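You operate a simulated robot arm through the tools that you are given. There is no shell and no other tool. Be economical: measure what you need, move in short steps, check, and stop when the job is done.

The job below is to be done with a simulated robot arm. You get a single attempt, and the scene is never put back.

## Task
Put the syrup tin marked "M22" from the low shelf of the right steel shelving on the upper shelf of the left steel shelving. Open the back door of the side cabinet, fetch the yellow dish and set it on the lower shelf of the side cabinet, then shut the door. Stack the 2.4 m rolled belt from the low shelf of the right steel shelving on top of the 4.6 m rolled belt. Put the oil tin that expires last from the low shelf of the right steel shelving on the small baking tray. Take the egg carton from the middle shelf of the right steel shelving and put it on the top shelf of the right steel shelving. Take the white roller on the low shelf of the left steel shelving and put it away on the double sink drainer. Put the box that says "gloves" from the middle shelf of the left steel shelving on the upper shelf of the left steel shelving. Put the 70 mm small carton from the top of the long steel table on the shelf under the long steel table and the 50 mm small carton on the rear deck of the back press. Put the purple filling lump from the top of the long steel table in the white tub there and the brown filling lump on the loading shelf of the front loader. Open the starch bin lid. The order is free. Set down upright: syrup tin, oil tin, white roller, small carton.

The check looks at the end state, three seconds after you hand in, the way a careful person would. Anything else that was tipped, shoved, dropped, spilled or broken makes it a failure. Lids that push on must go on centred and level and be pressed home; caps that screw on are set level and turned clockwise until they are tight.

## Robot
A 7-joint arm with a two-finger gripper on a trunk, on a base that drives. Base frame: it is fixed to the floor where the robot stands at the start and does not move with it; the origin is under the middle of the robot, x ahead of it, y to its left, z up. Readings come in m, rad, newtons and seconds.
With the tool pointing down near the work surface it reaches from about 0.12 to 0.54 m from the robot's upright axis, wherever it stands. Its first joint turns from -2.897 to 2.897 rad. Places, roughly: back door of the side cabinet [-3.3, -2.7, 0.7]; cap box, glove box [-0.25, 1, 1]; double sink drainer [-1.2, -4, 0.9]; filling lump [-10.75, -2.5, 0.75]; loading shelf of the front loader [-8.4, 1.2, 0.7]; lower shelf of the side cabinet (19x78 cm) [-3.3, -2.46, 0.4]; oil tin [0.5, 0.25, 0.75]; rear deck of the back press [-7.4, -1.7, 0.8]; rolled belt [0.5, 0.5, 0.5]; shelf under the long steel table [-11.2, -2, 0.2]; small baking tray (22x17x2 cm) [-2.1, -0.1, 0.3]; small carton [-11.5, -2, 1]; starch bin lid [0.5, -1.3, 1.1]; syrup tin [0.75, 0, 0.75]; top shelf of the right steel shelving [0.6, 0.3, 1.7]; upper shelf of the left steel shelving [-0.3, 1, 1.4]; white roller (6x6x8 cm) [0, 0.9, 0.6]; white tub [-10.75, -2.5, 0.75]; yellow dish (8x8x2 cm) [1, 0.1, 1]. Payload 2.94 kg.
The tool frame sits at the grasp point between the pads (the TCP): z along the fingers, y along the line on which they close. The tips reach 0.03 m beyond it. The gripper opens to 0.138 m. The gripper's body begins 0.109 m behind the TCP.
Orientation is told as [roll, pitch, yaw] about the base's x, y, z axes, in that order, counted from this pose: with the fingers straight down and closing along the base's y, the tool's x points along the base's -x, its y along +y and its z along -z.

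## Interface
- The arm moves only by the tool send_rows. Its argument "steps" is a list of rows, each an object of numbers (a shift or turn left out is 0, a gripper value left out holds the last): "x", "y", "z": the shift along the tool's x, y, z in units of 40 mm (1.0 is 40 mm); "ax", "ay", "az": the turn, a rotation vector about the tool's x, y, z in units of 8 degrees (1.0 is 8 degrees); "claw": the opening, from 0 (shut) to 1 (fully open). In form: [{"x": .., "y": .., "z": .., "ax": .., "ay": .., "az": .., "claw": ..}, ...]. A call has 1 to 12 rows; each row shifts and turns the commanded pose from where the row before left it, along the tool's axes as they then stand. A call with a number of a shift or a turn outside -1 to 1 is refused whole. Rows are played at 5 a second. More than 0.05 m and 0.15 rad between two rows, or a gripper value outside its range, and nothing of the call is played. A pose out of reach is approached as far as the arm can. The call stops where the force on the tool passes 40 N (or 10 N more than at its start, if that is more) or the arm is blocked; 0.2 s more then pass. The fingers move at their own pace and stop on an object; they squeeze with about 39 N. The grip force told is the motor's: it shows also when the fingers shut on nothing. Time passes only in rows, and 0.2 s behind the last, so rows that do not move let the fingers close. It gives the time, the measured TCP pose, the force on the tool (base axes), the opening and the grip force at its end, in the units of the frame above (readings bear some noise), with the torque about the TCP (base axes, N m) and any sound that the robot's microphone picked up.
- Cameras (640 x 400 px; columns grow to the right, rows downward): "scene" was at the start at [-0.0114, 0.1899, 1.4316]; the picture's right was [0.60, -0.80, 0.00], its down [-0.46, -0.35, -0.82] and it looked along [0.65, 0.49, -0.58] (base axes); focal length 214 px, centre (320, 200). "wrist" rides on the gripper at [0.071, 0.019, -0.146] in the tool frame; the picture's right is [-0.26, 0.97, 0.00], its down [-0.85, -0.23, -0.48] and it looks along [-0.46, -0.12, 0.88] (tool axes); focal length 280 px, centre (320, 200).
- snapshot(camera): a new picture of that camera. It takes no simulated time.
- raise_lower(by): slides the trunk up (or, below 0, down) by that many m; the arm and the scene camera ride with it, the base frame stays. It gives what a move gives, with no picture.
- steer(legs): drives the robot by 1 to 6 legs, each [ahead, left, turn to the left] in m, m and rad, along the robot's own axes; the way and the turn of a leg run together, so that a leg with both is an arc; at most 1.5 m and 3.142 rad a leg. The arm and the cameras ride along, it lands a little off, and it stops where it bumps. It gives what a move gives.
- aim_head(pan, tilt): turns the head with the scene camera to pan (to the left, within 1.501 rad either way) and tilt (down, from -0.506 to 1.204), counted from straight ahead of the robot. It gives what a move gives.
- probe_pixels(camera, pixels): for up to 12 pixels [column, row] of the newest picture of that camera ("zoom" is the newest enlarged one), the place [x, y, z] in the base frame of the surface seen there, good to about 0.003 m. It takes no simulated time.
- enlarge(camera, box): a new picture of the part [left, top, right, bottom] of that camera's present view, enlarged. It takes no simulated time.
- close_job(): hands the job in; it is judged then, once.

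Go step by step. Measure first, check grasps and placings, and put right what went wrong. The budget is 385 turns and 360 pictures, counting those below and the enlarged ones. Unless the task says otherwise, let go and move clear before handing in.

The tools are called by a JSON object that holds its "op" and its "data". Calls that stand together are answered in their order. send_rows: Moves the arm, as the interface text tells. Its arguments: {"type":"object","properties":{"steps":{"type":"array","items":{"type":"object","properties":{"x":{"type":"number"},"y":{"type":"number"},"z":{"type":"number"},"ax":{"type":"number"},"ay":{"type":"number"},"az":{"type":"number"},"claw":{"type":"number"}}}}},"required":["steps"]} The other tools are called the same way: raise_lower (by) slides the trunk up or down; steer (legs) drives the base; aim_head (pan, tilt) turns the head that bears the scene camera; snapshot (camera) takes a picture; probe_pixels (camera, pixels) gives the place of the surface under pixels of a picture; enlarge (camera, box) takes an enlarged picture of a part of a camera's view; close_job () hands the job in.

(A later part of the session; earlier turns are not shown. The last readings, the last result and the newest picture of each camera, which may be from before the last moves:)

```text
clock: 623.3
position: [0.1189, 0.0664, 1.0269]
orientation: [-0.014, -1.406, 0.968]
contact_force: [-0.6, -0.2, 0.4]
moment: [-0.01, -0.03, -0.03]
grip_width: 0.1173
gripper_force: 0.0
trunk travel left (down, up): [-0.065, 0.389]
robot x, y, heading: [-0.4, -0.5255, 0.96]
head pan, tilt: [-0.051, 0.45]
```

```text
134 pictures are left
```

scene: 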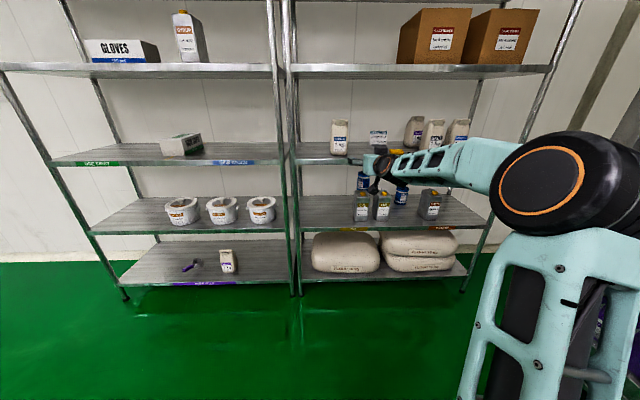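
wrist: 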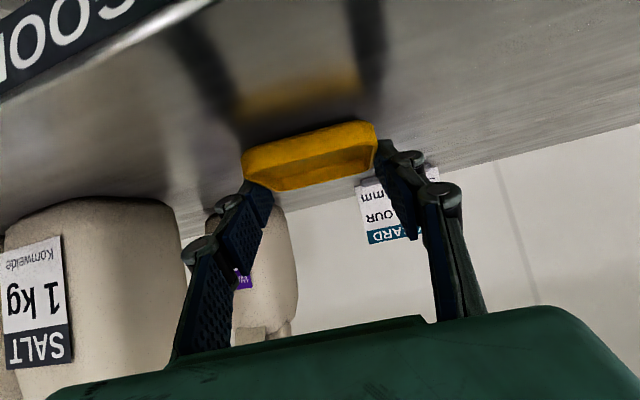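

{"op": "steer", "data": {"legs": [[0, 0.066, -0.006], [0.23, 0, 0]]}}

{"op": "snapshot", "data": {"camera": "wrist"}}

```text
clock: 625.9
position: [0.2025, 0.2898, 1.0272]
orientation: [-0.013, -1.406, 0.958]
contact_force: [-0.4, 0.2, -0.6]
moment: [0.02, -0.04, -0.02]
grip_width: 0.1174
gripper_force: 0.1
trunk travel left (down, up): [-0.065, 0.389]
robot x, y, heading: [-0.3166, -0.2984, 0.946]
head pan, tilt: [-0.051, 0.45]
```

```text
133 pictures are left
```

wrist: 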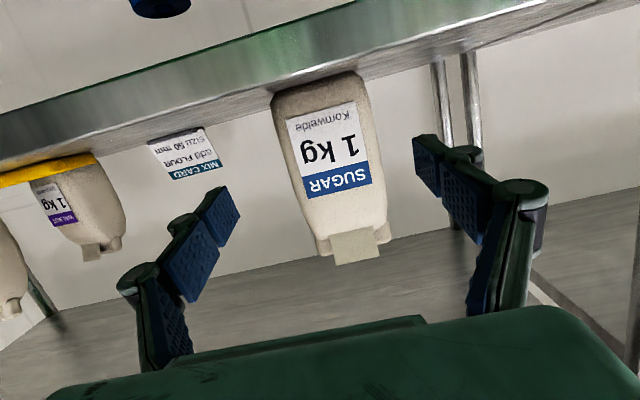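

{"op": "send_rows", "data": {"steps": [{"x": -0.2, "z": 0.88, "y": 0.03}, {"x": -0.2, "z": 0.88, "y": 0.03}, {"x": -0.2, "z": 0.88, "y": 0.03}, {"x": -0.148, "z": 0.88}, {"claw": 0.7}, {"claw": 0}, {"claw": 0}, {"claw": 0}, {"claw": 0}]}}

{"op": "raise_lower", "data": {"by": 0.04}}

{"op": "steer", "data": {"legs": [[-0.33, 0, 0.004], [0, -0.75, 0.003]]}}

{"op": "snapshot", "data": {"camera": "scene"}}

```text
clock: 627.9
position: [0.2867, 0.4084, 1.0334]
orientation: [-0.007, -1.405, 0.957]
contact_force: [-2.6, 4.3, 3.4]
moment: [0.39, 0.66, -0.17]
grip_width: 0.0855
gripper_force: 38.6
trunk travel left (down, up): [-0.065, 0.389]
robot x, y, heading: [-0.3221, -0.3004, 0.952]
head pan, tilt: [-0.051, 0.45]
```

```text
clock: 628.8
position: [0.2885, 0.4095, 1.0693]
orientation: [-0.012, -1.4, 0.957]
contact_force: [0.3, -0.7, -10.4]
moment: [0.11, -0.07, -0.01]
grip_width: 0.0855
gripper_force: 39.4
trunk travel left (down, up): [-0.105, 0.349]
robot x, y, heading: [-0.3207, -0.2978, 0.951]
head pan, tilt: [-0.051, 0.45]
```

```text
clock: 637.5
position: [0.6964, -0.2768, 1.0725]
orientation: [-0.01, -1.403, 0.969]
contact_force: [-0.6, -0.5, -9.2]
moment: [0.1, -0.08, 0.02]
grip_width: 0.0853
gripper_force: 38.9
trunk travel left (down, up): [-0.105, 0.349]
robot x, y, heading: [0.097, -0.9917, 0.966]
head pan, tilt: [-0.051, 0.45]
```

```text
132 pictures are left
```

scene: 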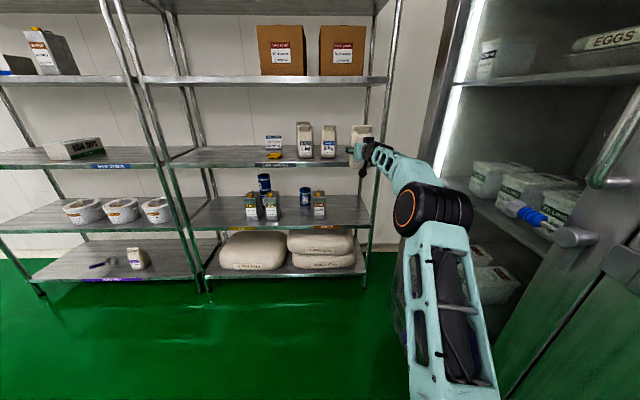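

{"op": "steer", "data": {"legs": [[0, -0.02, -0.013], [0.2, 0, 0]]}}

{"op": "snapshot", "data": {"camera": "scene"}}

```text
clock: 639.5
position: [0.8354, -0.1288, 1.071]
orientation: [-0.011, -1.4, 0.952]
contact_force: [0.0, 0.6, -9.8]
moment: [0.12, -0.06, 0.01]
grip_width: 0.0852
gripper_force: 39.1
trunk travel left (down, up): [-0.105, 0.349]
robot x, y, heading: [0.2233, -0.8313, 0.949]
head pan, tilt: [-0.051, 0.45]
```

```text
131 pictures are left
```

scene: 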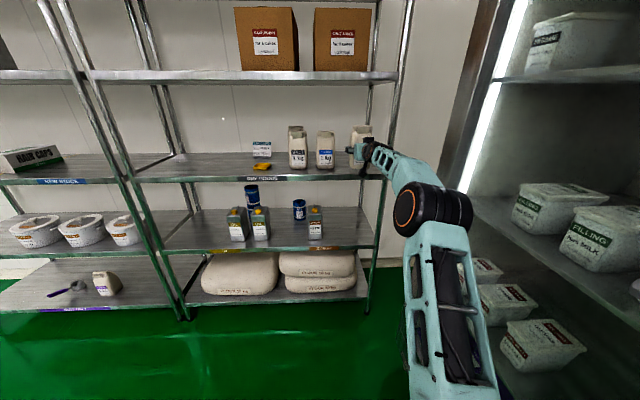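

{"op": "steer", "data": {"legs": [[0.12, 0.004, 0]]}}

{"op": "raise_lower", "data": {"by": -0.034}}

{"op": "send_rows", "data": {"steps": [{"x": 0.05}, {"x": 0.05}, {"x": 0.04}]}}

```text
clock: 640.8
position: [0.9013, -0.0273, 1.0707]
orientation: [-0.011, -1.398, 0.955]
contact_force: [0.5, -0.3, -10.3]
moment: [0.12, -0.07, -0.05]
grip_width: 0.0852
gripper_force: 38.6
trunk travel left (down, up): [-0.105, 0.349]
robot x, y, heading: [0.29, -0.7318, 0.95]
head pan, tilt: [-0.051, 0.45]
```

```text
clock: 641.5
position: [0.9013, -0.0263, 1.0343]
orientation: [-0.009, -1.398, 0.954]
contact_force: [-0.5, -0.4, -10.2]
moment: [0.06, -0.07, -0.02]
grip_width: 0.0853
gripper_force: 39.0
trunk travel left (down, up): [-0.071, 0.383]
robot x, y, heading: [0.2915, -0.7322, 0.948]
head pan, tilt: [-0.051, 0.45]
```

```text
clock: 642.4
position: [0.9005, -0.0276, 1.035]
orientation: [-0.003, -1.408, 0.945]
contact_force: [3.5, 3.6, 1.7]
moment: [0.24, 0.31, -0.12]
grip_width: 0.0854
gripper_force: 39.5
trunk travel left (down, up): [-0.071, 0.383]
robot x, y, heading: [0.289, -0.7331, 0.949]
head pan, tilt: [-0.051, 0.45]
```

SUGAR is back in its exact place. Release and back out, then go left for the dish.

{"op": "send_rows", "data": {"steps": [{"claw": 0.85}, {"claw": 0.85}, {"claw": 0.85}, {"claw": 0.85}]}}

{"op": "steer", "data": {"legs": [[-0.19, 0, 0], [-0.12, 0.44, 0.003]]}}

{"op": "send_rows", "data": {"steps": [{"ay": 0.8}, {"ay": 0.8}, {"ay": 0.8}, {"ay": 0.8}, {"ax": 0.5, "az": 0.355}, {"ax": 0.45, "az": 0.32}]}}

{"op": "snapshot", "data": {"camera": "scene"}}

{"op": "enlarge", "data": {"camera": "scene", "box": [300, 120, 460, 220]}}

```text
clock: 643.4
position: [0.9008, -0.0291, 1.0315]
orientation: [-0.009, -1.402, 0.955]
contact_force: [-0.4, 0.3, 0.8]
moment: [-0.02, 0.0, 0.02]
grip_width: 0.1178
gripper_force: 0.1
trunk travel left (down, up): [-0.071, 0.383]
robot x, y, heading: [0.2886, -0.7319, 0.952]
head pan, tilt: [-0.051, 0.45]
```

```text
clock: 648.9
position: [0.3607, -0.0212, 1.0326]
orientation: [-0.01, -1.401, 0.958]
contact_force: [0.6, -0.4, 0.1]
moment: [-0.01, 0.0, 0.02]
grip_width: 0.1173
gripper_force: 0.0
trunk travel left (down, up): [-0.071, 0.383]
robot x, y, heading: [-0.2417, -0.7253, 0.952]
head pan, tilt: [-0.051, 0.45]
```

```text
clock: 650.3
position: [0.3329, -0.0562, 1.0096]
orientation: [-0.003, -0.955, 0.787]
contact_force: [0.4, 0.2, 1.1]
moment: [0.0, -0.01, 0.03]
grip_width: 0.1174
gripper_force: 0.1
out of reach, approached as far as the arm can: row 3, 4
trunk travel left (down, up): [-0.071, 0.383]
robot x, y, heading: [-0.2445, -0.7288, 0.954]
head pan, tilt: [-0.051, 0.45]
```

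```text
130 pictures are left
```

scene: 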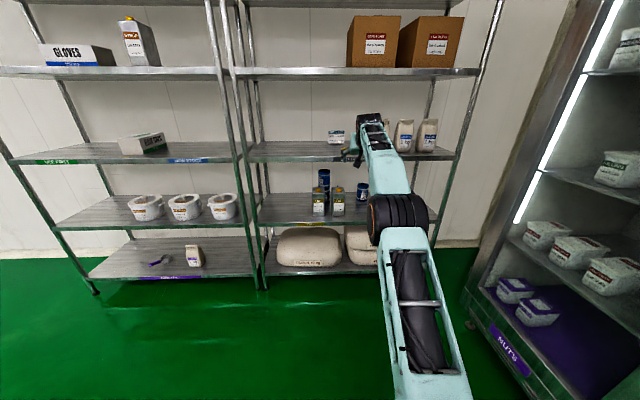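

```text
4.00 times, centred on (380, 170) of scene
```

zoom: 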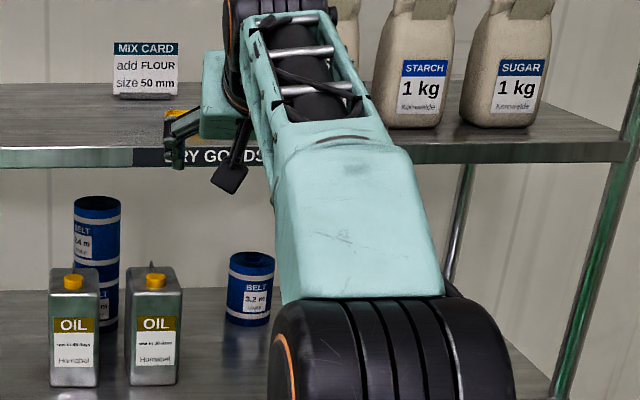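

{"op": "raise_lower", "data": {"by": 0.03}}

{"op": "steer", "data": {"legs": [[0.34, -0.003, 0]]}}

{"op": "snapshot", "data": {"camera": "wrist"}}

```text
clock: 651.0
position: [0.332, -0.0543, 1.0387]
orientation: [-0.003, -0.954, 0.785]
contact_force: [-0.5, 0.5, -0.7]
moment: [0.01, 0.01, -0.04]
grip_width: 0.1172
gripper_force: 0.0
trunk travel left (down, up): [-0.101, 0.353]
robot x, y, heading: [-0.2452, -0.7289, 0.953]
head pan, tilt: [-0.051, 0.45]
```

```text
clock: 653.2
position: [0.5228, 0.2133, 1.0404]
orientation: [-0.002, -0.955, 0.788]
contact_force: [0.1, 0.2, 0.3]
moment: [0.02, 0.01, 0.01]
grip_width: 0.1172
gripper_force: 0.1
trunk travel left (down, up): [-0.101, 0.353]
robot x, y, heading: [-0.0502, -0.4596, 0.954]
head pan, tilt: [-0.051, 0.45]
```

```text
128 pictures are left
```

wrist: 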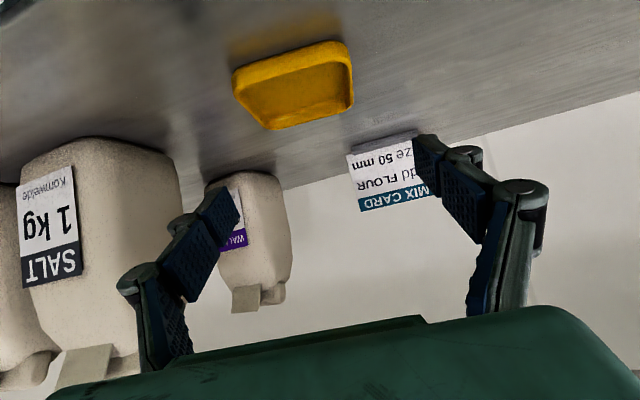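

{"op": "raise_lower", "data": {"by": -0.053}}

{"op": "send_rows", "data": {"steps": [{"x": -0.06, "z": 0.08}, {"claw": 0.6}, {"claw": 0.4}, {"claw": 0}, {"claw": 0}, {"claw": 0}]}}

{"op": "raise_lower", "data": {"by": 0.1}}

{"op": "snapshot", "data": {"camera": "wrist"}}

```text
clock: 654.1
position: [0.5225, 0.2129, 0.9866]
orientation: [-0.002, -0.957, 0.789]
contact_force: [0.0, -0.6, 0.5]
moment: [0.0, -0.01, -0.01]
grip_width: 0.1173
gripper_force: 0.0
trunk travel left (down, up): [-0.048, 0.406]
robot x, y, heading: [-0.0538, -0.4595, 0.959]
head pan, tilt: [-0.051, 0.45]
```

```text
clock: 655.5
position: [0.5256, 0.215, 0.9861]
orientation: [-0.002, -0.959, 0.789]
contact_force: [-0.3, -0.8, -0.5]
moment: [-0.06, -0.01, -0.02]
grip_width: 0.0709
gripper_force: 39.4
trunk travel left (down, up): [-0.048, 0.406]
robot x, y, heading: [-0.0512, -0.461, 0.958]
head pan, tilt: [-0.051, 0.45]
```

```text
clock: 656.9
position: [0.5271, 0.2167, 1.0857]
orientation: [-0.002, -0.955, 0.79]
contact_force: [-0.3, -0.3, -0.9]
moment: [-0.02, 0.01, 0.0]
grip_width: 0.071
gripper_force: 38.5
trunk travel left (down, up): [-0.148, 0.306]
robot x, y, heading: [-0.0545, -0.4588, 0.958]
head pan, tilt: [-0.051, 0.45]
```

```text
127 pictures are left
```

wrist: 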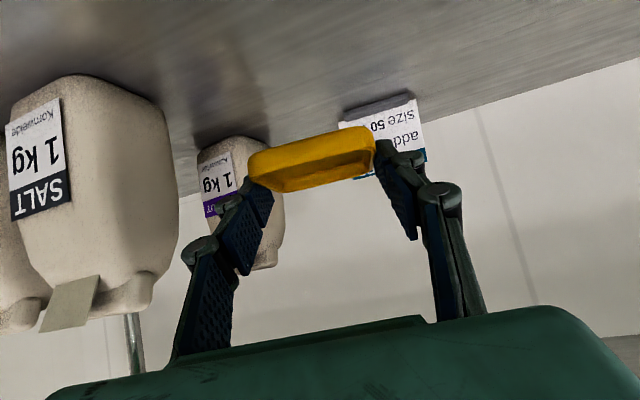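

Dish secured. Drive backwards down the corridor to the cabinet and turn to face it.

{"op": "steer", "data": {"legs": [[-0.3, -0.02, -0.005], [-1.4, 0, 0], [-1.4, 0, 0], [-0.58, 0, 0], [0, 0, 1.57]]}}

{"op": "aim_head", "data": {"pan": 0.15, "tilt": 0.5}}

{"op": "snapshot", "data": {"camera": "scene"}}

```text
clock: 678.9
position: [-2.9151, -2.8453, 1.0865]
orientation: [-0.003, -0.957, 2.344]
contact_force: [0.0, 0.3, -0.8]
moment: [0.02, 0.01, 0.01]
grip_width: 0.0712
gripper_force: 38.8
trunk travel left (down, up): [-0.148, 0.306]
robot x, y, heading: [-2.242, -3.433, 2.513]
head pan, tilt: [-0.051, 0.45]
```

```text
clock: 679.6
position: [-2.9156, -2.8447, 1.0868]
orientation: [-0.002, -0.954, 2.346]
contact_force: [-0.1, 0.3, -0.6]
moment: [-0.02, 0.02, -0.04]
grip_width: 0.0712
gripper_force: 39.3
trunk travel left (down, up): [-0.148, 0.306]
robot x, y, heading: [-2.2458, -3.4324, 2.514]
head pan, tilt: [0.15, 0.499]
```

```text
126 pictures are left
```

scene: 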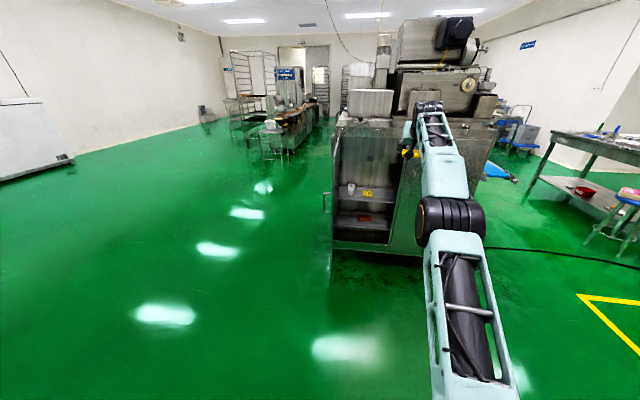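

{"op": "enlarge", "data": {"camera": "scene", "box": [320, 160, 420, 260]}}

{"op": "probe_pixels", "data": {"camera": "zoom", "pixels": [[170, 225], [205, 220], [185, 215], [130, 225], [240, 230], [240, 245], [130, 245], [255, 200], [185, 232], [270, 200], [100, 200]]}}

```text
4.00 times, centred on (370, 210) of scene
```

zoom: 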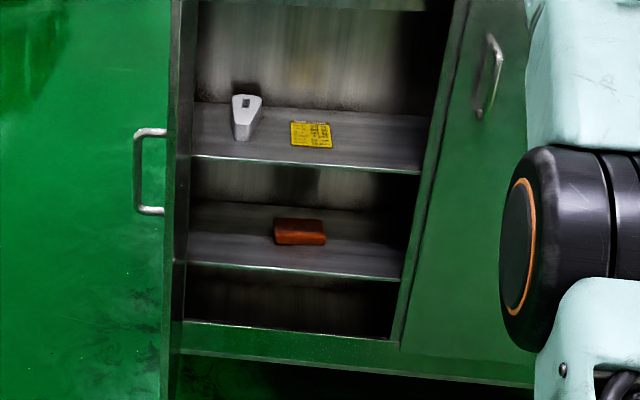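

```text
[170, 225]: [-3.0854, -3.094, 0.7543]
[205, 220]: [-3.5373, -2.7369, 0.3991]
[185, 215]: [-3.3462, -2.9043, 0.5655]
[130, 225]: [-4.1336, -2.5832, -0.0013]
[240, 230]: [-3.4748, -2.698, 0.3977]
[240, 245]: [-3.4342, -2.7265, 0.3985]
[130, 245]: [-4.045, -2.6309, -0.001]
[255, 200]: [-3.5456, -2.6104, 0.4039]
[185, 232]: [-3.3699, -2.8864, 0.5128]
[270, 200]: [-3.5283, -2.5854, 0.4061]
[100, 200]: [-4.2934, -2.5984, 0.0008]
```

{"op": "probe_pixels", "data": {"camera": "zoom", "pixels": [[278, 243], [325, 244], [322, 222], [365, 245], [395, 250], [365, 225], [300, 268], [360, 272], [200, 258], [340, 172], [415, 172], [400, 280]]}}

```text
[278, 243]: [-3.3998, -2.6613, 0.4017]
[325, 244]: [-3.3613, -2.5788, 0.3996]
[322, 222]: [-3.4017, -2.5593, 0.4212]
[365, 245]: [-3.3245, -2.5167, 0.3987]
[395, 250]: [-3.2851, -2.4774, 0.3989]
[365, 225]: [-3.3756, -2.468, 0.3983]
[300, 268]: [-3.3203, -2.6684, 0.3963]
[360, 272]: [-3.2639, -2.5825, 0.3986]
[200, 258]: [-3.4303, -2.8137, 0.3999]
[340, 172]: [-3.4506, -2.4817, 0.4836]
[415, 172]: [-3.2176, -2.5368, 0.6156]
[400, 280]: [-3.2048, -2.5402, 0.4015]
```

Left of the red block there is 0.147 m free (v −4.285…−4.138). Square the tool, lower the arm in front of the cabinet.

{"op": "send_rows", "data": {"steps": [{"ax": -0.5, "az": -0.355}, {"ax": -0.5, "az": -0.355}, {"x": 0.8, "z": 0.567}, {"x": 0.8, "z": 0.567}, {"x": 0.8, "z": 0.567}, {"x": 0.8, "z": 0.567}, {"x": 0.8, "z": 0.567}, {"x": 0.8, "z": 0.567}, {"x": 0.8, "z": 0.567}, {"x": 0.8, "z": 0.567}, {"x": 0.8, "z": 0.567}, {"x": 0.8, "z": 0.567}]}}

{"op": "raise_lower", "data": {"by": -0.145}}

{"op": "snapshot", "data": {"camera": "scene"}}

```text
clock: 682.2
position: [-2.914, -2.8439, 0.6959]
orientation: [-0.004, -0.955, 2.517]
contact_force: [1.3, -0.8, -0.5]
moment: [-0.08, -0.08, 0.02]
grip_width: 0.0711
gripper_force: 38.8
trunk travel left (down, up): [-0.148, 0.306]
robot x, y, heading: [-2.246, -3.4339, 2.507]
head pan, tilt: [0.15, 0.499]
```

```text
clock: 684.0
position: [-2.9141, -2.8446, 0.5507]
orientation: [-0.002, -0.954, 2.517]
contact_force: [0.0, -0.4, -0.1]
moment: [-0.05, 0.03, -0.02]
grip_width: 0.0708
gripper_force: 39.2
trunk travel left (down, up): [-0.003, 0.451]
robot x, y, heading: [-2.2493, -3.4361, 2.515]
head pan, tilt: [0.15, 0.499]
```

```text
124 pictures are left
```

scene: 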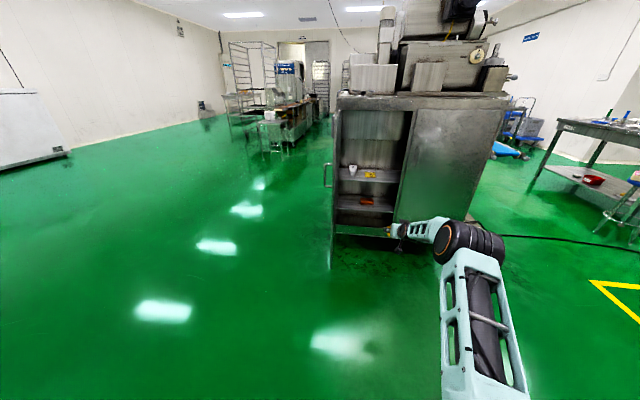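

{"op": "send_rows", "data": {"steps": [{"x": 0.63, "z": 0.446}, {"x": 0.63, "z": 0.446}, {"x": 0.63, "z": 0.446}]}}

{"op": "steer", "data": {"legs": [[0, 0.19, 0.008], [0.25, 0, 0]]}}

{"op": "snapshot", "data": {"camera": "scene"}}

{"op": "snapshot", "data": {"camera": "wrist"}}

```text
clock: 684.8
position: [-2.914, -2.8443, 0.4584]
orientation: [-0.002, -0.957, 2.516]
contact_force: [0.4, -0.3, 0.6]
moment: [-0.08, -0.07, 0.0]
grip_width: 0.0712
gripper_force: 38.7
trunk travel left (down, up): [-0.003, 0.451]
robot x, y, heading: [-2.2501, -3.4323, 2.516]
head pan, tilt: [0.15, 0.499]
```

```text
clock: 688.5
position: [-3.2409, -2.8613, 0.4568]
orientation: [-0.005, -0.954, 2.53]
contact_force: [1.2, 0.8, 0.3]
moment: [0.01, 0.0, 0.01]
grip_width: 0.0712
gripper_force: 39.0
trunk travel left (down, up): [-0.003, 0.451]
robot x, y, heading: [-2.5653, -3.4385, 2.524]
head pan, tilt: [0.15, 0.499]
```

```text
123 pictures are left
```

scene: 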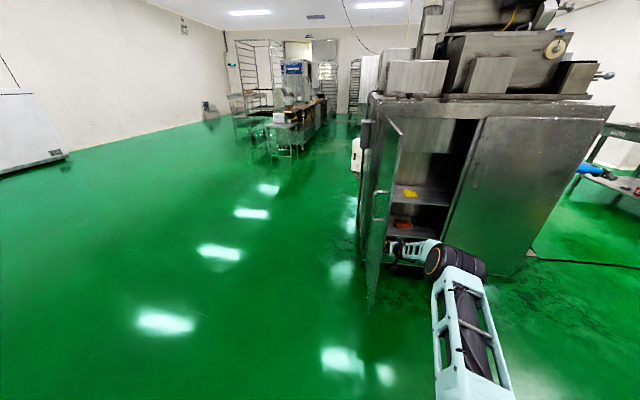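

```text
122 pictures are left
```

wrist: 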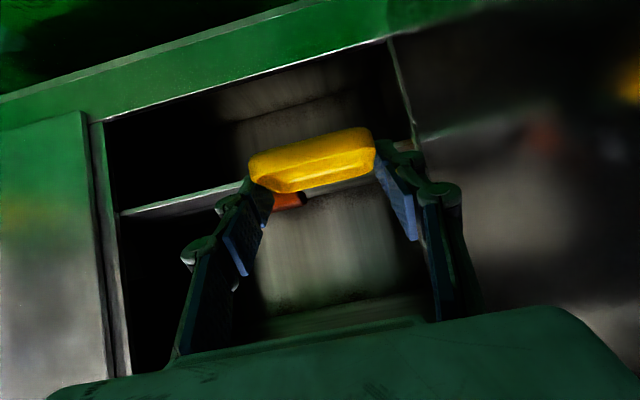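

{"op": "steer", "data": {"legs": [[0.15, -0.004, -0.003]]}}

{"op": "snapshot", "data": {"camera": "wrist"}}

{"op": "enlarge", "data": {"camera": "scene", "box": [340, 90, 500, 290]}}

```text
clock: 689.9
position: [-3.3583, -2.7698, 0.4566]
orientation: [-0.003, -0.955, 2.528]
contact_force: [-0.2, -0.1, -0.5]
moment: [0.01, 0.01, 0.02]
grip_width: 0.0709
gripper_force: 39.4
trunk travel left (down, up): [-0.003, 0.451]
robot x, y, heading: [-2.6848, -3.352, 2.523]
head pan, tilt: [0.15, 0.499]
```

```text
121 pictures are left
```

wrist: 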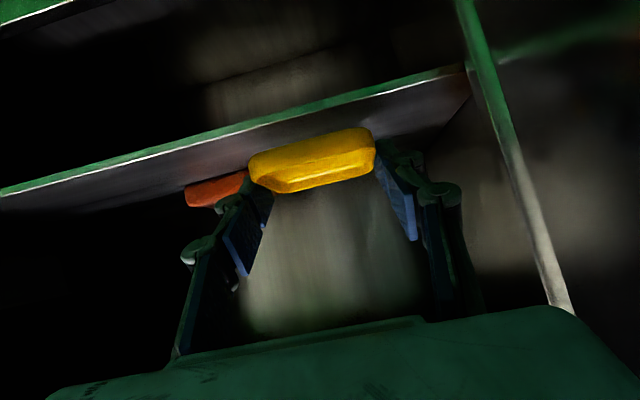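

```text
2.00 times, centred on (420, 190) of scene
```

zoom: 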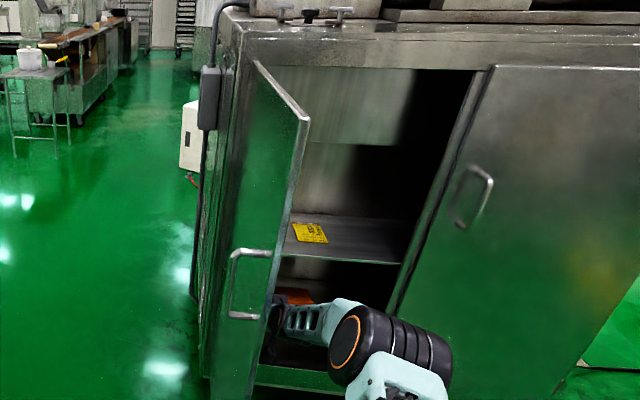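

{"op": "steer", "data": {"legs": [[0.108, 0, 0]]}}

{"op": "snapshot", "data": {"camera": "wrist"}}

```text
clock: 691.0
position: [-3.4463, -2.7055, 0.4568]
orientation: [-0.004, -0.955, 2.527]
contact_force: [1.2, 0.1, -0.5]
moment: [-0.03, -0.03, -0.01]
grip_width: 0.0713
gripper_force: 39.1
trunk travel left (down, up): [-0.003, 0.451]
robot x, y, heading: [-2.7736, -3.2886, 2.528]
head pan, tilt: [0.15, 0.499]
```

```text
119 pictures are left
```

wrist: 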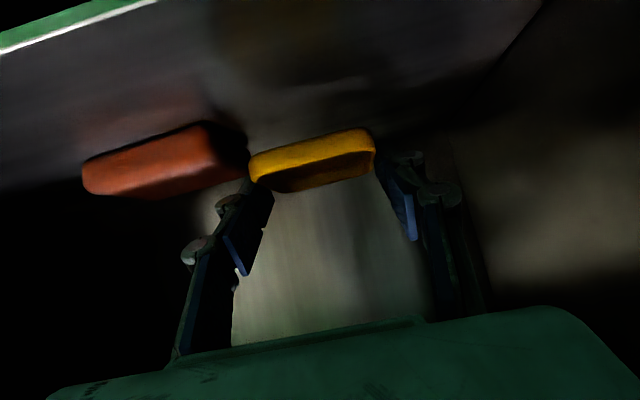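

{"op": "probe_pixels", "data": {"camera": "wrist", "pixels": [[240, 150], [235, 185], [215, 135], [160, 190], [262, 175], [370, 160], [150, 140], [242, 170]]}}

```text
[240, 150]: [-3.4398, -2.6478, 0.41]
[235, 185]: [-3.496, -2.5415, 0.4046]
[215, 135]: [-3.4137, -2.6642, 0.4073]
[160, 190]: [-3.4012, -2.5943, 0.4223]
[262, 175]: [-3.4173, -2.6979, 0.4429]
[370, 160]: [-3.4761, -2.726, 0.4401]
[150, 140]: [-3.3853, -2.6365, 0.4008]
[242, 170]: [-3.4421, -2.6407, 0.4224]
```

The block edge is only ~6 mm from the right finger, so I'll place the dish 38 mm nearer the front and 5 mm further left.

{"op": "steer", "data": {"legs": [[-0.036, 0.006, 0]]}}

{"op": "send_rows", "data": {"steps": [{"x": 0.35, "z": 0.248}, {"x": 0.14, "z": 0.1}, {"x": 0.06, "z": 0.043}]}}

{"op": "snapshot", "data": {"camera": "wrist"}}

```text
clock: 691.9
position: [-3.42, -2.7321, 0.4575]
orientation: [-0.004, -0.955, 2.524]
contact_force: [-0.8, -0.4, 0.2]
moment: [0.0, 0.02, -0.01]
grip_width: 0.0712
gripper_force: 38.7
trunk travel left (down, up): [-0.003, 0.451]
robot x, y, heading: [-2.7478, -3.3167, 2.522]
head pan, tilt: [0.15, 0.499]
```

```text
clock: 692.7
position: [-3.4194, -2.732, 0.4295]
orientation: [-0.003, -0.954, 2.524]
contact_force: [-0.2, -0.4, -1.2]
moment: [0.0, -0.02, 0.0]
grip_width: 0.0709
gripper_force: 38.4
trunk travel left (down, up): [-0.003, 0.451]
robot x, y, heading: [-2.749, -3.3151, 2.519]
head pan, tilt: [0.15, 0.499]
```

```text
118 pictures are left
```

wrist: 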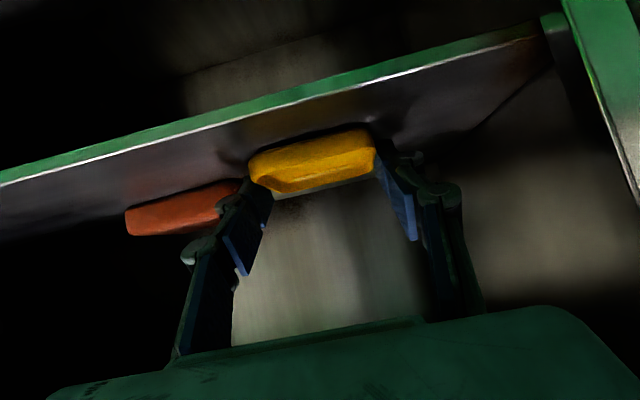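

{"op": "send_rows", "data": {"steps": [{"x": 0.05, "z": 0.035}, {"x": 0.04, "z": 0.028}, {"claw": 0.62}, {"claw": 0.62}, {"claw": 0.62}]}}

{"op": "send_rows", "data": {"steps": [{"x": -0.25, "z": -0.18}, {"x": -0.3, "z": -0.2}]}}

{"op": "steer", "data": {"legs": [[-0.3, 0, 0]]}}

{"op": "snapshot", "data": {"camera": "wrist"}}

{"op": "snapshot", "data": {"camera": "scene"}}

```text
clock: 693.9
position: [-3.4205, -2.7315, 0.4256]
orientation: [-0.003, -0.955, 2.526]
contact_force: [0.0, -0.5, -0.5]
moment: [-0.02, 0.01, -0.01]
grip_width: 0.0854
gripper_force: 0.0
trunk travel left (down, up): [-0.003, 0.451]
robot x, y, heading: [-2.7466, -3.3182, 2.52]
head pan, tilt: [0.15, 0.499]
```

```text
clock: 694.5
position: [-3.4211, -2.7315, 0.4516]
orientation: [-0.003, -0.953, 2.524]
contact_force: [0.4, -0.3, -0.1]
moment: [0.01, 0.04, -0.01]
grip_width: 0.0854
gripper_force: 0.0
trunk travel left (down, up): [-0.003, 0.451]
robot x, y, heading: [-2.7469, -3.3134, 2.521]
head pan, tilt: [0.15, 0.499]
```

```text
clock: 696.5
position: [-3.1796, -2.9037, 0.4512]
orientation: [-0.002, -0.955, 2.526]
contact_force: [-0.3, 0.8, 0.8]
moment: [-0.01, 0.02, -0.02]
grip_width: 0.0853
gripper_force: 0.1
trunk travel left (down, up): [-0.003, 0.451]
robot x, y, heading: [-2.508, -3.488, 2.522]
head pan, tilt: [0.15, 0.499]
```

```text
117 pictures are left
```

wrist: 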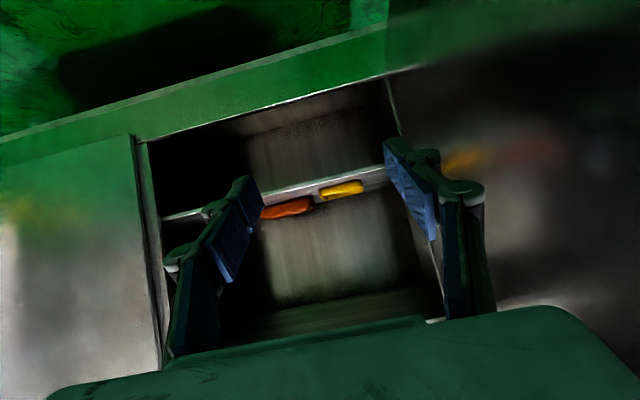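

```text
116 pictures are left
```

scene: 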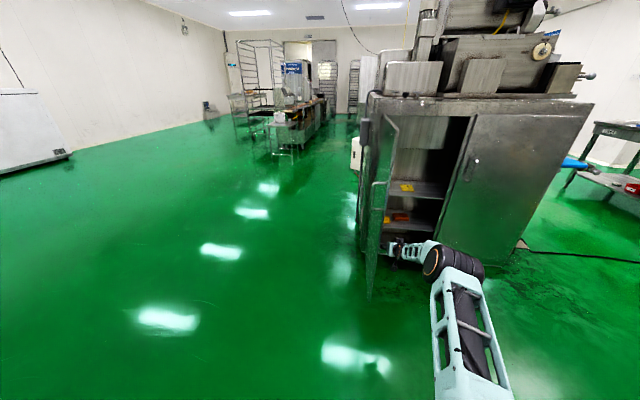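

Dish is on the lower shelf. Now shut the door by pushing it from outside: back out, raise, go around to its outer side.

{"op": "enlarge", "data": {"camera": "scene", "box": [350, 170, 460, 280]}}

{"op": "steer", "data": {"legs": [[-0.32, 0, 0]]}}

{"op": "raise_lower", "data": {"by": 0.25}}

{"op": "send_rows", "data": {"steps": [{"claw": 0}, {"claw": 0}, {"claw": 0}]}}

{"op": "steer", "data": {"legs": [[0, 0.4, 0], [0.32, 0, 0]]}}

{"op": "snapshot", "data": {"camera": "scene"}}

```text
3.64 times, centred on (405, 225) of scene
```

zoom: 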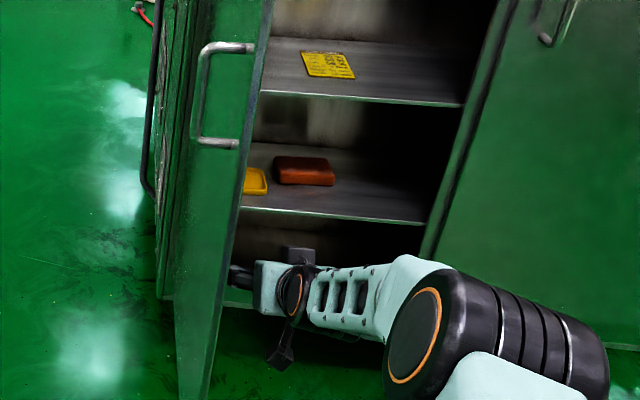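

```text
clock: 698.7
position: [-2.9199, -3.0888, 0.4522]
orientation: [-0.003, -0.955, 2.526]
contact_force: [-0.1, 0.8, -0.5]
moment: [0.0, 0.03, 0.01]
grip_width: 0.0854
gripper_force: 0.1
trunk travel left (down, up): [-0.003, 0.451]
robot x, y, heading: [-2.2487, -3.6709, 2.524]
head pan, tilt: [0.15, 0.499]
```

```text
clock: 701.3
position: [-2.9199, -3.0891, 0.7027]
orientation: [-0.003, -0.955, 2.527]
contact_force: [0.6, 0.1, 0.7]
moment: [0.0, -0.04, 0.01]
grip_width: 0.0857
gripper_force: 0.0
trunk travel left (down, up): [-0.253, 0.201]
robot x, y, heading: [-2.2444, -3.6744, 2.528]
head pan, tilt: [0.15, 0.499]
```

```text
clock: 702.1
position: [-2.9192, -3.0897, 0.7013]
orientation: [-0.004, -0.957, 2.527]
contact_force: [-0.4, -0.5, -0.1]
moment: [0.02, -0.03, -0.03]
grip_width: 0.0
gripper_force: 25.4
trunk travel left (down, up): [-0.253, 0.201]
robot x, y, heading: [-2.2481, -3.671, 2.521]
head pan, tilt: [0.15, 0.499]
```

```text
clock: 707.9
position: [-3.4223, -3.2399, 0.7021]
orientation: [-0.005, -0.955, 2.533]
contact_force: [-0.1, 0.1, -0.8]
moment: [0.05, 0.01, 0.0]
grip_width: 0.0
gripper_force: 28.1
trunk travel left (down, up): [-0.253, 0.201]
robot x, y, heading: [-2.7446, -3.8197, 2.534]
head pan, tilt: [0.15, 0.499]
```

```text
114 pictures are left
```

scene: 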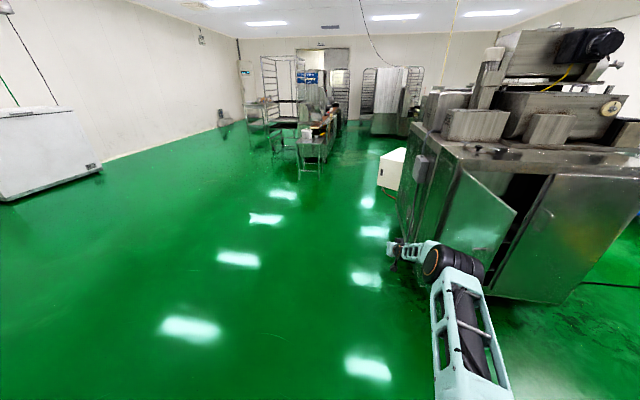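

{"op": "enlarge", "data": {"camera": "scene", "box": [370, 130, 600, 310]}}

{"op": "probe_pixels", "data": {"camera": "zoom", "pixels": [[260, 130], [330, 170], [410, 225], [370, 300], [300, 330], [250, 240], [390, 290], [190, 330]]}}

```text
2.22 times, centred on (485, 220) of scene
```

zoom: 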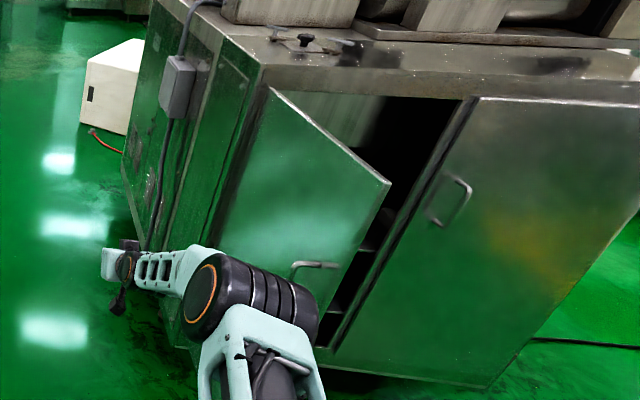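

```text
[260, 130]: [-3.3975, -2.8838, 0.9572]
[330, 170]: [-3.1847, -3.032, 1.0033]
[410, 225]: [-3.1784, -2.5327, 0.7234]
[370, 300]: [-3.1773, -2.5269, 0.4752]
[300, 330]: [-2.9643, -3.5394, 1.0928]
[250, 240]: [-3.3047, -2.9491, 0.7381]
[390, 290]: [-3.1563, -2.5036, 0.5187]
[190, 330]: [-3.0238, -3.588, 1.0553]
```

Door still ~90°. Strafe right to push it.

{"op": "steer", "data": {"legs": [[0, -0.42, 0]]}}

{"op": "enlarge", "data": {"camera": "scene", "box": [340, 90, 580, 300]}}

```text
clock: 712.0
position: [-3.1856, -2.9035, 0.6999]
orientation: [-0.005, -0.956, 2.534]
contact_force: [-0.7, 0.0, 0.3]
moment: [-0.06, -0.01, 0.0]
grip_width: 0.0002
gripper_force: 28.4
trunk travel left (down, up): [-0.253, 0.201]
robot x, y, heading: [-2.507, -3.4806, 2.53]
head pan, tilt: [0.15, 0.499]
```

```text
1.90 times, centred on (460, 195) of scene
```

zoom: 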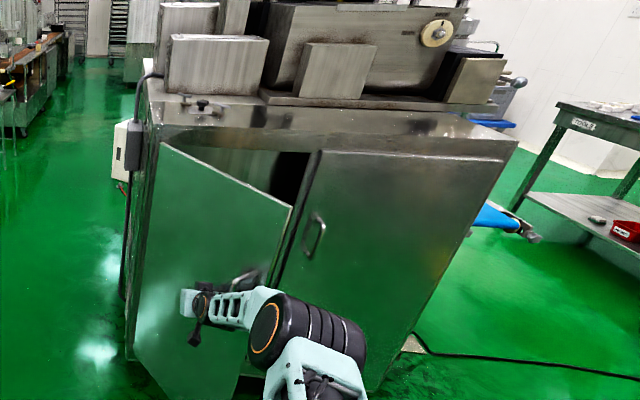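

{"op": "steer", "data": {"legs": [[0.08, -0.1, 0], [0.08, -0.04, 0]]}}

{"op": "enlarge", "data": {"camera": "scene", "box": [340, 90, 580, 300]}}

```text
clock: 714.3
position: [-3.235, -2.6999, 0.7022]
orientation: [-0.003, -0.955, 2.535]
contact_force: [0.6, -0.6, -0.3]
moment: [0.04, -0.02, -0.02]
grip_width: 0.0006
gripper_force: 28.1
trunk travel left (down, up): [-0.253, 0.201]
robot x, y, heading: [-2.557, -3.2816, 2.531]
head pan, tilt: [0.15, 0.499]
```

```text
1.90 times, centred on (460, 195) of scene
```

zoom: 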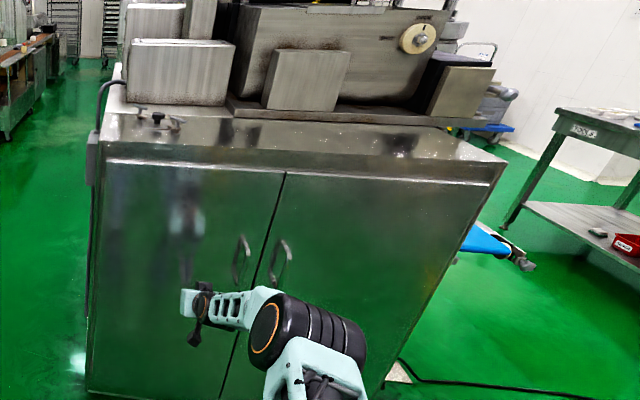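

Door looks shut. Verify flushness by probing both doors near the gap.

{"op": "probe_pixels", "data": {"camera": "zoom", "pixels": [[270, 200], [292, 200], [265, 250], [130, 200], [282, 180], [400, 230]]}}

{"op": "steer", "data": {"legs": [[0.03, 0, 0]]}}

```text
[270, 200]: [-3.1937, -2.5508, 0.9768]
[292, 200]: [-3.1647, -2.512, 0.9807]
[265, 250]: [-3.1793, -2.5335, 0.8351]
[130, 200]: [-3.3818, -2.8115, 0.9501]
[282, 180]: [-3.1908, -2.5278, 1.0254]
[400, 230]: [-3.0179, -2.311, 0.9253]
```

```text
clock: 715.2
position: [-3.2533, -2.6869, 0.6993]
orientation: [-0.003, -0.946, 2.534]
contact_force: [4.9, -3.7, 3.3]
moment: [0.06, 0.1, -0.02]
grip_width: 0.0002
gripper_force: 29.1
trunk travel left (down, up): [-0.253, 0.201]
robot x, y, heading: [-2.578, -3.261, 2.529]
head pan, tilt: [0.15, 0.499]
stopped in leg 1: the force on the tool passed its limit at 72 N (the readings are from after the stop); the commanded pose is now the measured one
```

Door flush and pressed home. Back off and return up the corridor to the starch bin.

{"op": "steer", "data": {"legs": [[-0.45, 0, 0], [0, 0, -1.575], [1.5, 0, 0], [0.9, 0, 0]]}}

{"op": "aim_head", "data": {"pan": -1.0, "tilt": 0.5}}

{"op": "snapshot", "data": {"camera": "scene"}}

```text
clock: 733.1
position: [-0.2828, -0.8733, 0.699]
orientation: [-0.001, -0.945, 0.97]
contact_force: [-0.1, 0.1, -0.4]
moment: [0.0, -0.01, 0.0]
grip_width: 0.0001
gripper_force: 28.6
trunk travel left (down, up): [-0.253, 0.201]
robot x, y, heading: [-0.8545, -1.5523, 0.964]
head pan, tilt: [0.15, 0.499]
```

```text
clock: 734.5
position: [-0.2825, -0.872, 0.6987]
orientation: [-0.003, -0.945, 0.97]
contact_force: [0.7, 0.3, 0.0]
moment: [0.01, 0.04, 0.01]
grip_width: 0.0
gripper_force: 28.3
trunk travel left (down, up): [-0.253, 0.201]
robot x, y, heading: [-0.8535, -1.5526, 0.97]
head pan, tilt: [-1.0, 0.499]
```

```text
110 pictures are left
```

scene: 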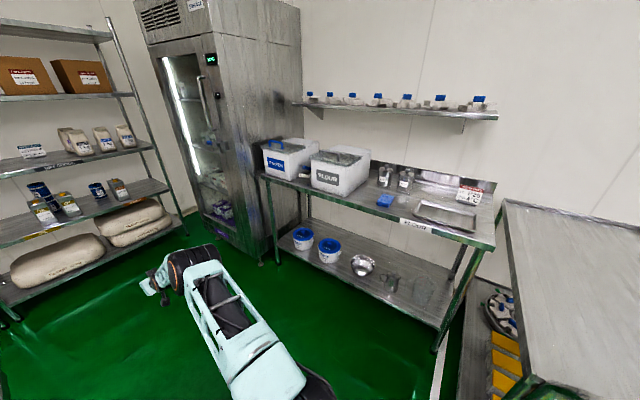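

{"op": "enlarge", "data": {"camera": "scene", "box": [250, 125, 380, 205]}}

{"op": "probe_pixels", "data": {"camera": "zoom", "pixels": [[110, 100], [150, 80], [75, 75], [100, 130], [200, 150], [240, 110], [190, 65], [250, 75], [70, 200], [170, 230], [130, 85], [300, 110]]}}

```text
4.92 times, centred on (315, 165) of scene
```

zoom: 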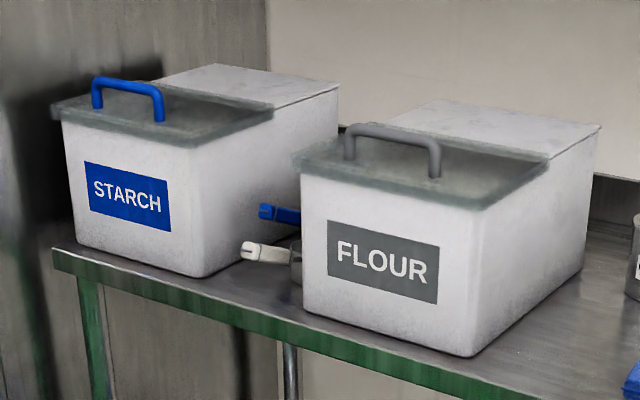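

```text
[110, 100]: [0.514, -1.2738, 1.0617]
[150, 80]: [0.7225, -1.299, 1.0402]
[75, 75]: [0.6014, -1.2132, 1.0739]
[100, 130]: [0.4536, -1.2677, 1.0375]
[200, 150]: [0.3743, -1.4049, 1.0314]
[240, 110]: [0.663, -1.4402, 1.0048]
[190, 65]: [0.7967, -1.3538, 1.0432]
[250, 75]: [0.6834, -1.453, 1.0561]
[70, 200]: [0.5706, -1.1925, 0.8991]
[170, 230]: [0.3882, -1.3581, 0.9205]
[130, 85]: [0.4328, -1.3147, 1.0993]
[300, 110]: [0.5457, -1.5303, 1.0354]
```

The starch lid is hinged behind with a blue handle bar at about (u 1.115, v −0.82, z 1.10). Measure the handle and nearby wall shelf closely.

{"op": "probe_pixels", "data": {"camera": "zoom", "pixels": [[96, 98], [97, 83], [115, 80], [140, 86], [159, 100], [160, 118], [56, 112], [190, 143], [155, 83], [270, 105], [125, 110], [200, 120]]}}

{"op": "probe_pixels", "data": {"camera": "scene", "pixels": [[330, 108], [300, 103], [440, 115], [400, 100], [320, 152]]}}

```text
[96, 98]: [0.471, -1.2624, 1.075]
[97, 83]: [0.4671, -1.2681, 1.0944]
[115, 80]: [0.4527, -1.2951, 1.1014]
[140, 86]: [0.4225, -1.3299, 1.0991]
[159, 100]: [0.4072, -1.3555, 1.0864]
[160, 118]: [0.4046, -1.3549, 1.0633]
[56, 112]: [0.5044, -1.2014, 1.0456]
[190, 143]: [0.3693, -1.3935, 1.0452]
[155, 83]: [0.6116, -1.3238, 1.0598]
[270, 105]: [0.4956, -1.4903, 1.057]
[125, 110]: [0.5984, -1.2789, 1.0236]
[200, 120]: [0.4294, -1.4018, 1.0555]
```

```text
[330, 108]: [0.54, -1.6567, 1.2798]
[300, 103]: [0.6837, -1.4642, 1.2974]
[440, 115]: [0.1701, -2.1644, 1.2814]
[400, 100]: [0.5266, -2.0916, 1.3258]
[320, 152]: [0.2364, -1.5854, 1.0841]
```

Plan: grip the bar with the tool rolled 90° and swing the lid along its arc (hinge u 1.267, z 1.06). Drive up, retract, raise, face the bench and roll the tool.

{"op": "steer", "data": {"legs": [[1.02, 0, -0.012]]}}

{"op": "send_rows", "data": {"steps": [{"x": -0.2, "z": -0.95}, {"x": -0.2, "z": -0.95}, {"x": -0.2, "z": -0.95}, {"x": -0.2, "z": -0.95}, {"x": -0.2, "z": -0.95}, {"x": -0.2, "z": -0.95}, {"x": -0.2, "z": -0.95}]}}

{"op": "raise_lower", "data": {"by": 0.2}}

{"op": "steer", "data": {"legs": [[0, 0, -1.573]]}}

{"op": "send_rows", "data": {"steps": [{"az": 0.9375}, {"az": 0.9375}, {"az": 0.9375}, {"az": 0.9375}, {"az": 0.9375}, {"az": 0.9375}, {"az": 0.9375}, {"az": 0.9375}, {"az": 0.9375}, {"az": 0.9375}, {"az": 0.9375}, {"az": 0.9375, "claw": 0.22}]}}

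{"op": "aim_head", "data": {"pan": 0.0, "tilt": 0.5}}

{"op": "snapshot", "data": {"camera": "scene"}}

```text
clock: 739.7
position: [0.2951, -0.0463, 0.6977]
orientation: [-0.003, -0.943, 0.968]
contact_force: [-0.3, -0.4, -0.4]
moment: [-0.02, -0.01, -0.02]
grip_width: 0.0
gripper_force: 28.3
trunk travel left (down, up): [-0.253, 0.201]
robot x, y, heading: [-0.2805, -0.7222, 0.962]
head pan, tilt: [-1.0, 0.499]
```

```text
clock: 741.3
position: [0.1899, -0.1972, 0.899]
orientation: [-0.006, -0.944, 0.968]
contact_force: [0.6, -0.2, 0.4]
moment: [-0.01, 0.0, -0.02]
grip_width: 0.0001
gripper_force: 28.1
trunk travel left (down, up): [-0.253, 0.201]
robot x, y, heading: [-0.2794, -0.7239, 0.965]
head pan, tilt: [-1.0, 0.499]
```

```text
clock: 743.5
position: [0.1901, -0.196, 1.0989]
orientation: [-0.001, -0.944, 0.967]
contact_force: [-0.1, 0.1, 0.4]
moment: [-0.02, 0.0, 0.05]
grip_width: 0.0003
gripper_force: 28.4
trunk travel left (down, up): [-0.453, 0.001]
robot x, y, heading: [-0.2795, -0.7204, 0.965]
head pan, tilt: [-1.0, 0.499]
```

```text
clock: 747.6
position: [0.2527, -1.187, 1.0997]
orientation: [-0.001, -0.944, -0.595]
contact_force: [-0.5, 0.1, 0.2]
moment: [0.02, 0.0, -0.02]
grip_width: 0.0
gripper_force: 28.4
trunk travel left (down, up): [-0.453, 0.001]
robot x, y, heading: [-0.281, -0.7211, -0.595]
head pan, tilt: [-1.0, 0.499]
```

```text
clock: 750.2
position: [0.2516, -1.1875, 1.0989]
orientation: [0.945, 0.001, -2.168]
contact_force: [-0.4, -0.3, -0.2]
moment: [0.01, -0.01, -0.01]
grip_width: 0.0306
gripper_force: 0.0
trunk travel left (down, up): [-0.453, 0.001]
robot x, y, heading: [-0.2798, -0.7203, -0.596]
head pan, tilt: [-1.0, 0.499]
```

```text
clock: 751.5
position: [0.2519, -1.1879, 1.0994]
orientation: [0.944, -0.003, -2.167]
contact_force: [-0.5, 0.4, 0.2]
moment: [0.03, 0.01, -0.02]
grip_width: 0.0307
gripper_force: 0.1
trunk travel left (down, up): [-0.453, 0.001]
robot x, y, heading: [-0.2775, -0.7224, -0.597]
head pan, tilt: [0.0, 0.499]
```

```text
108 pictures are left
```

scene: 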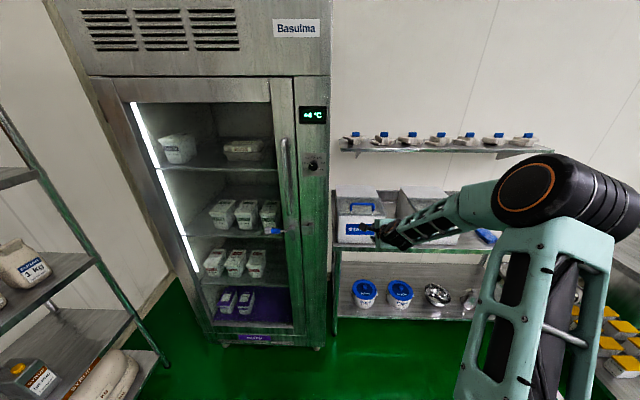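

{"op": "send_rows", "data": {"steps": [{"y": 0.79, "z": -0.573}]}}

{"op": "steer", "data": {"legs": [[0, 0.015, -0.022], [0.155, 0, 0]]}}

{"op": "enlarge", "data": {"camera": "scene", "box": [310, 140, 470, 260]}}

{"op": "snapshot", "data": {"camera": "wrist"}}

```text
clock: 751.9
position: [0.2513, -1.1868, 1.1366]
orientation: [0.946, -0.003, -2.168]
contact_force: [-0.7, -0.1, 0.4]
moment: [0.0, -0.02, -0.01]
grip_width: 0.03
gripper_force: 0.1
trunk travel left (down, up): [-0.453, 0.001]
robot x, y, heading: [-0.2777, -0.7209, -0.599]
head pan, tilt: [0.0, 0.499]
```

```text
clock: 753.8
position: [0.3784, -1.2793, 1.1366]
orientation: [0.944, -0.002, -2.189]
contact_force: [1.0, 0.5, -0.3]
moment: [-0.03, 0.01, 0.01]
grip_width: 0.0303
gripper_force: 0.0
trunk travel left (down, up): [-0.453, 0.001]
robot x, y, heading: [-0.1432, -0.801, -0.622]
head pan, tilt: [0.0, 0.499]
```

```text
3.33 times, centred on (390, 200) of scene
```

zoom: 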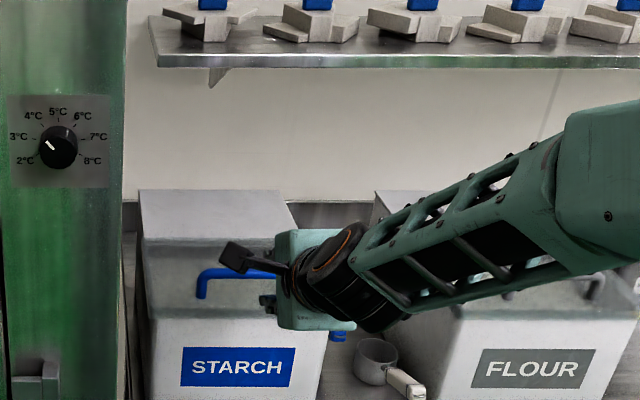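

```text
106 pictures are left
```

wrist: 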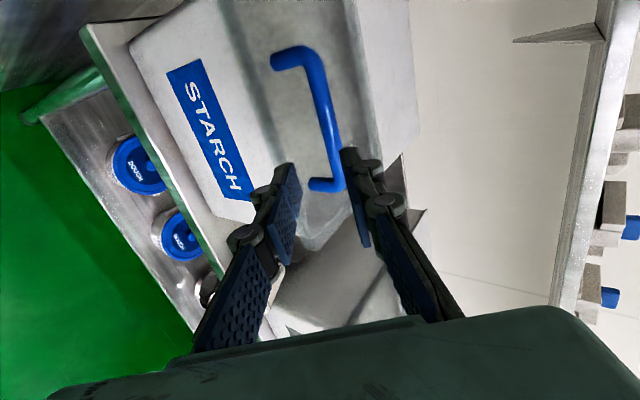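

{"op": "probe_pixels", "data": {"camera": "wrist", "pixels": [[325, 110], [330, 140], [318, 85], [290, 55], [280, 60], [320, 187], [322, 110], [330, 112]]}}

```text
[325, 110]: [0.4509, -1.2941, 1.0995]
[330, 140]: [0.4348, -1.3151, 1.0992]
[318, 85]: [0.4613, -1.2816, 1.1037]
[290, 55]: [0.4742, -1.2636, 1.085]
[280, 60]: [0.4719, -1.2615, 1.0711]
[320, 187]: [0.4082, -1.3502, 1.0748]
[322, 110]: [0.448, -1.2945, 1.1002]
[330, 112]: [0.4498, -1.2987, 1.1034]
```

Shift 9 mm along the finger axis and 12 mm left, then advance 68 mm and close.

{"op": "send_rows", "data": {"steps": [{"y": 0.225, "x": 0.3}, {"z": 0.6}, {"z": 0.6}, {"z": 0.5}]}}

{"op": "snapshot", "data": {"camera": "wrist"}}

```text
clock: 754.8
position: [0.4353, -1.3057, 1.1029]
orientation: [0.946, -0.002, -2.188]
contact_force: [0.1, -0.5, 0.2]
moment: [-0.01, -0.01, 0.01]
grip_width: 0.0302
gripper_force: 0.1
trunk travel left (down, up): [-0.453, 0.001]
robot x, y, heading: [-0.1411, -0.7996, -0.621]
head pan, tilt: [0.0, 0.499]
```

```text
105 pictures are left
```

wrist: 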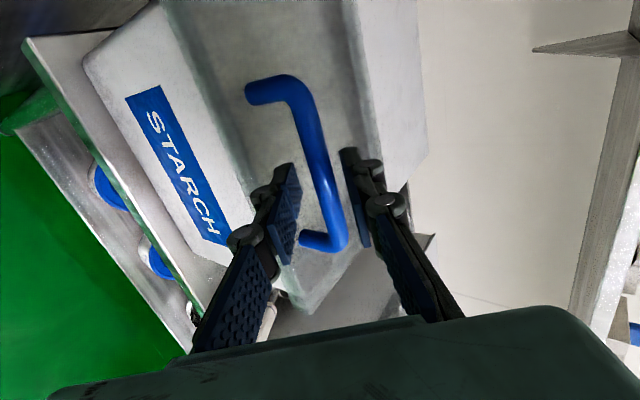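

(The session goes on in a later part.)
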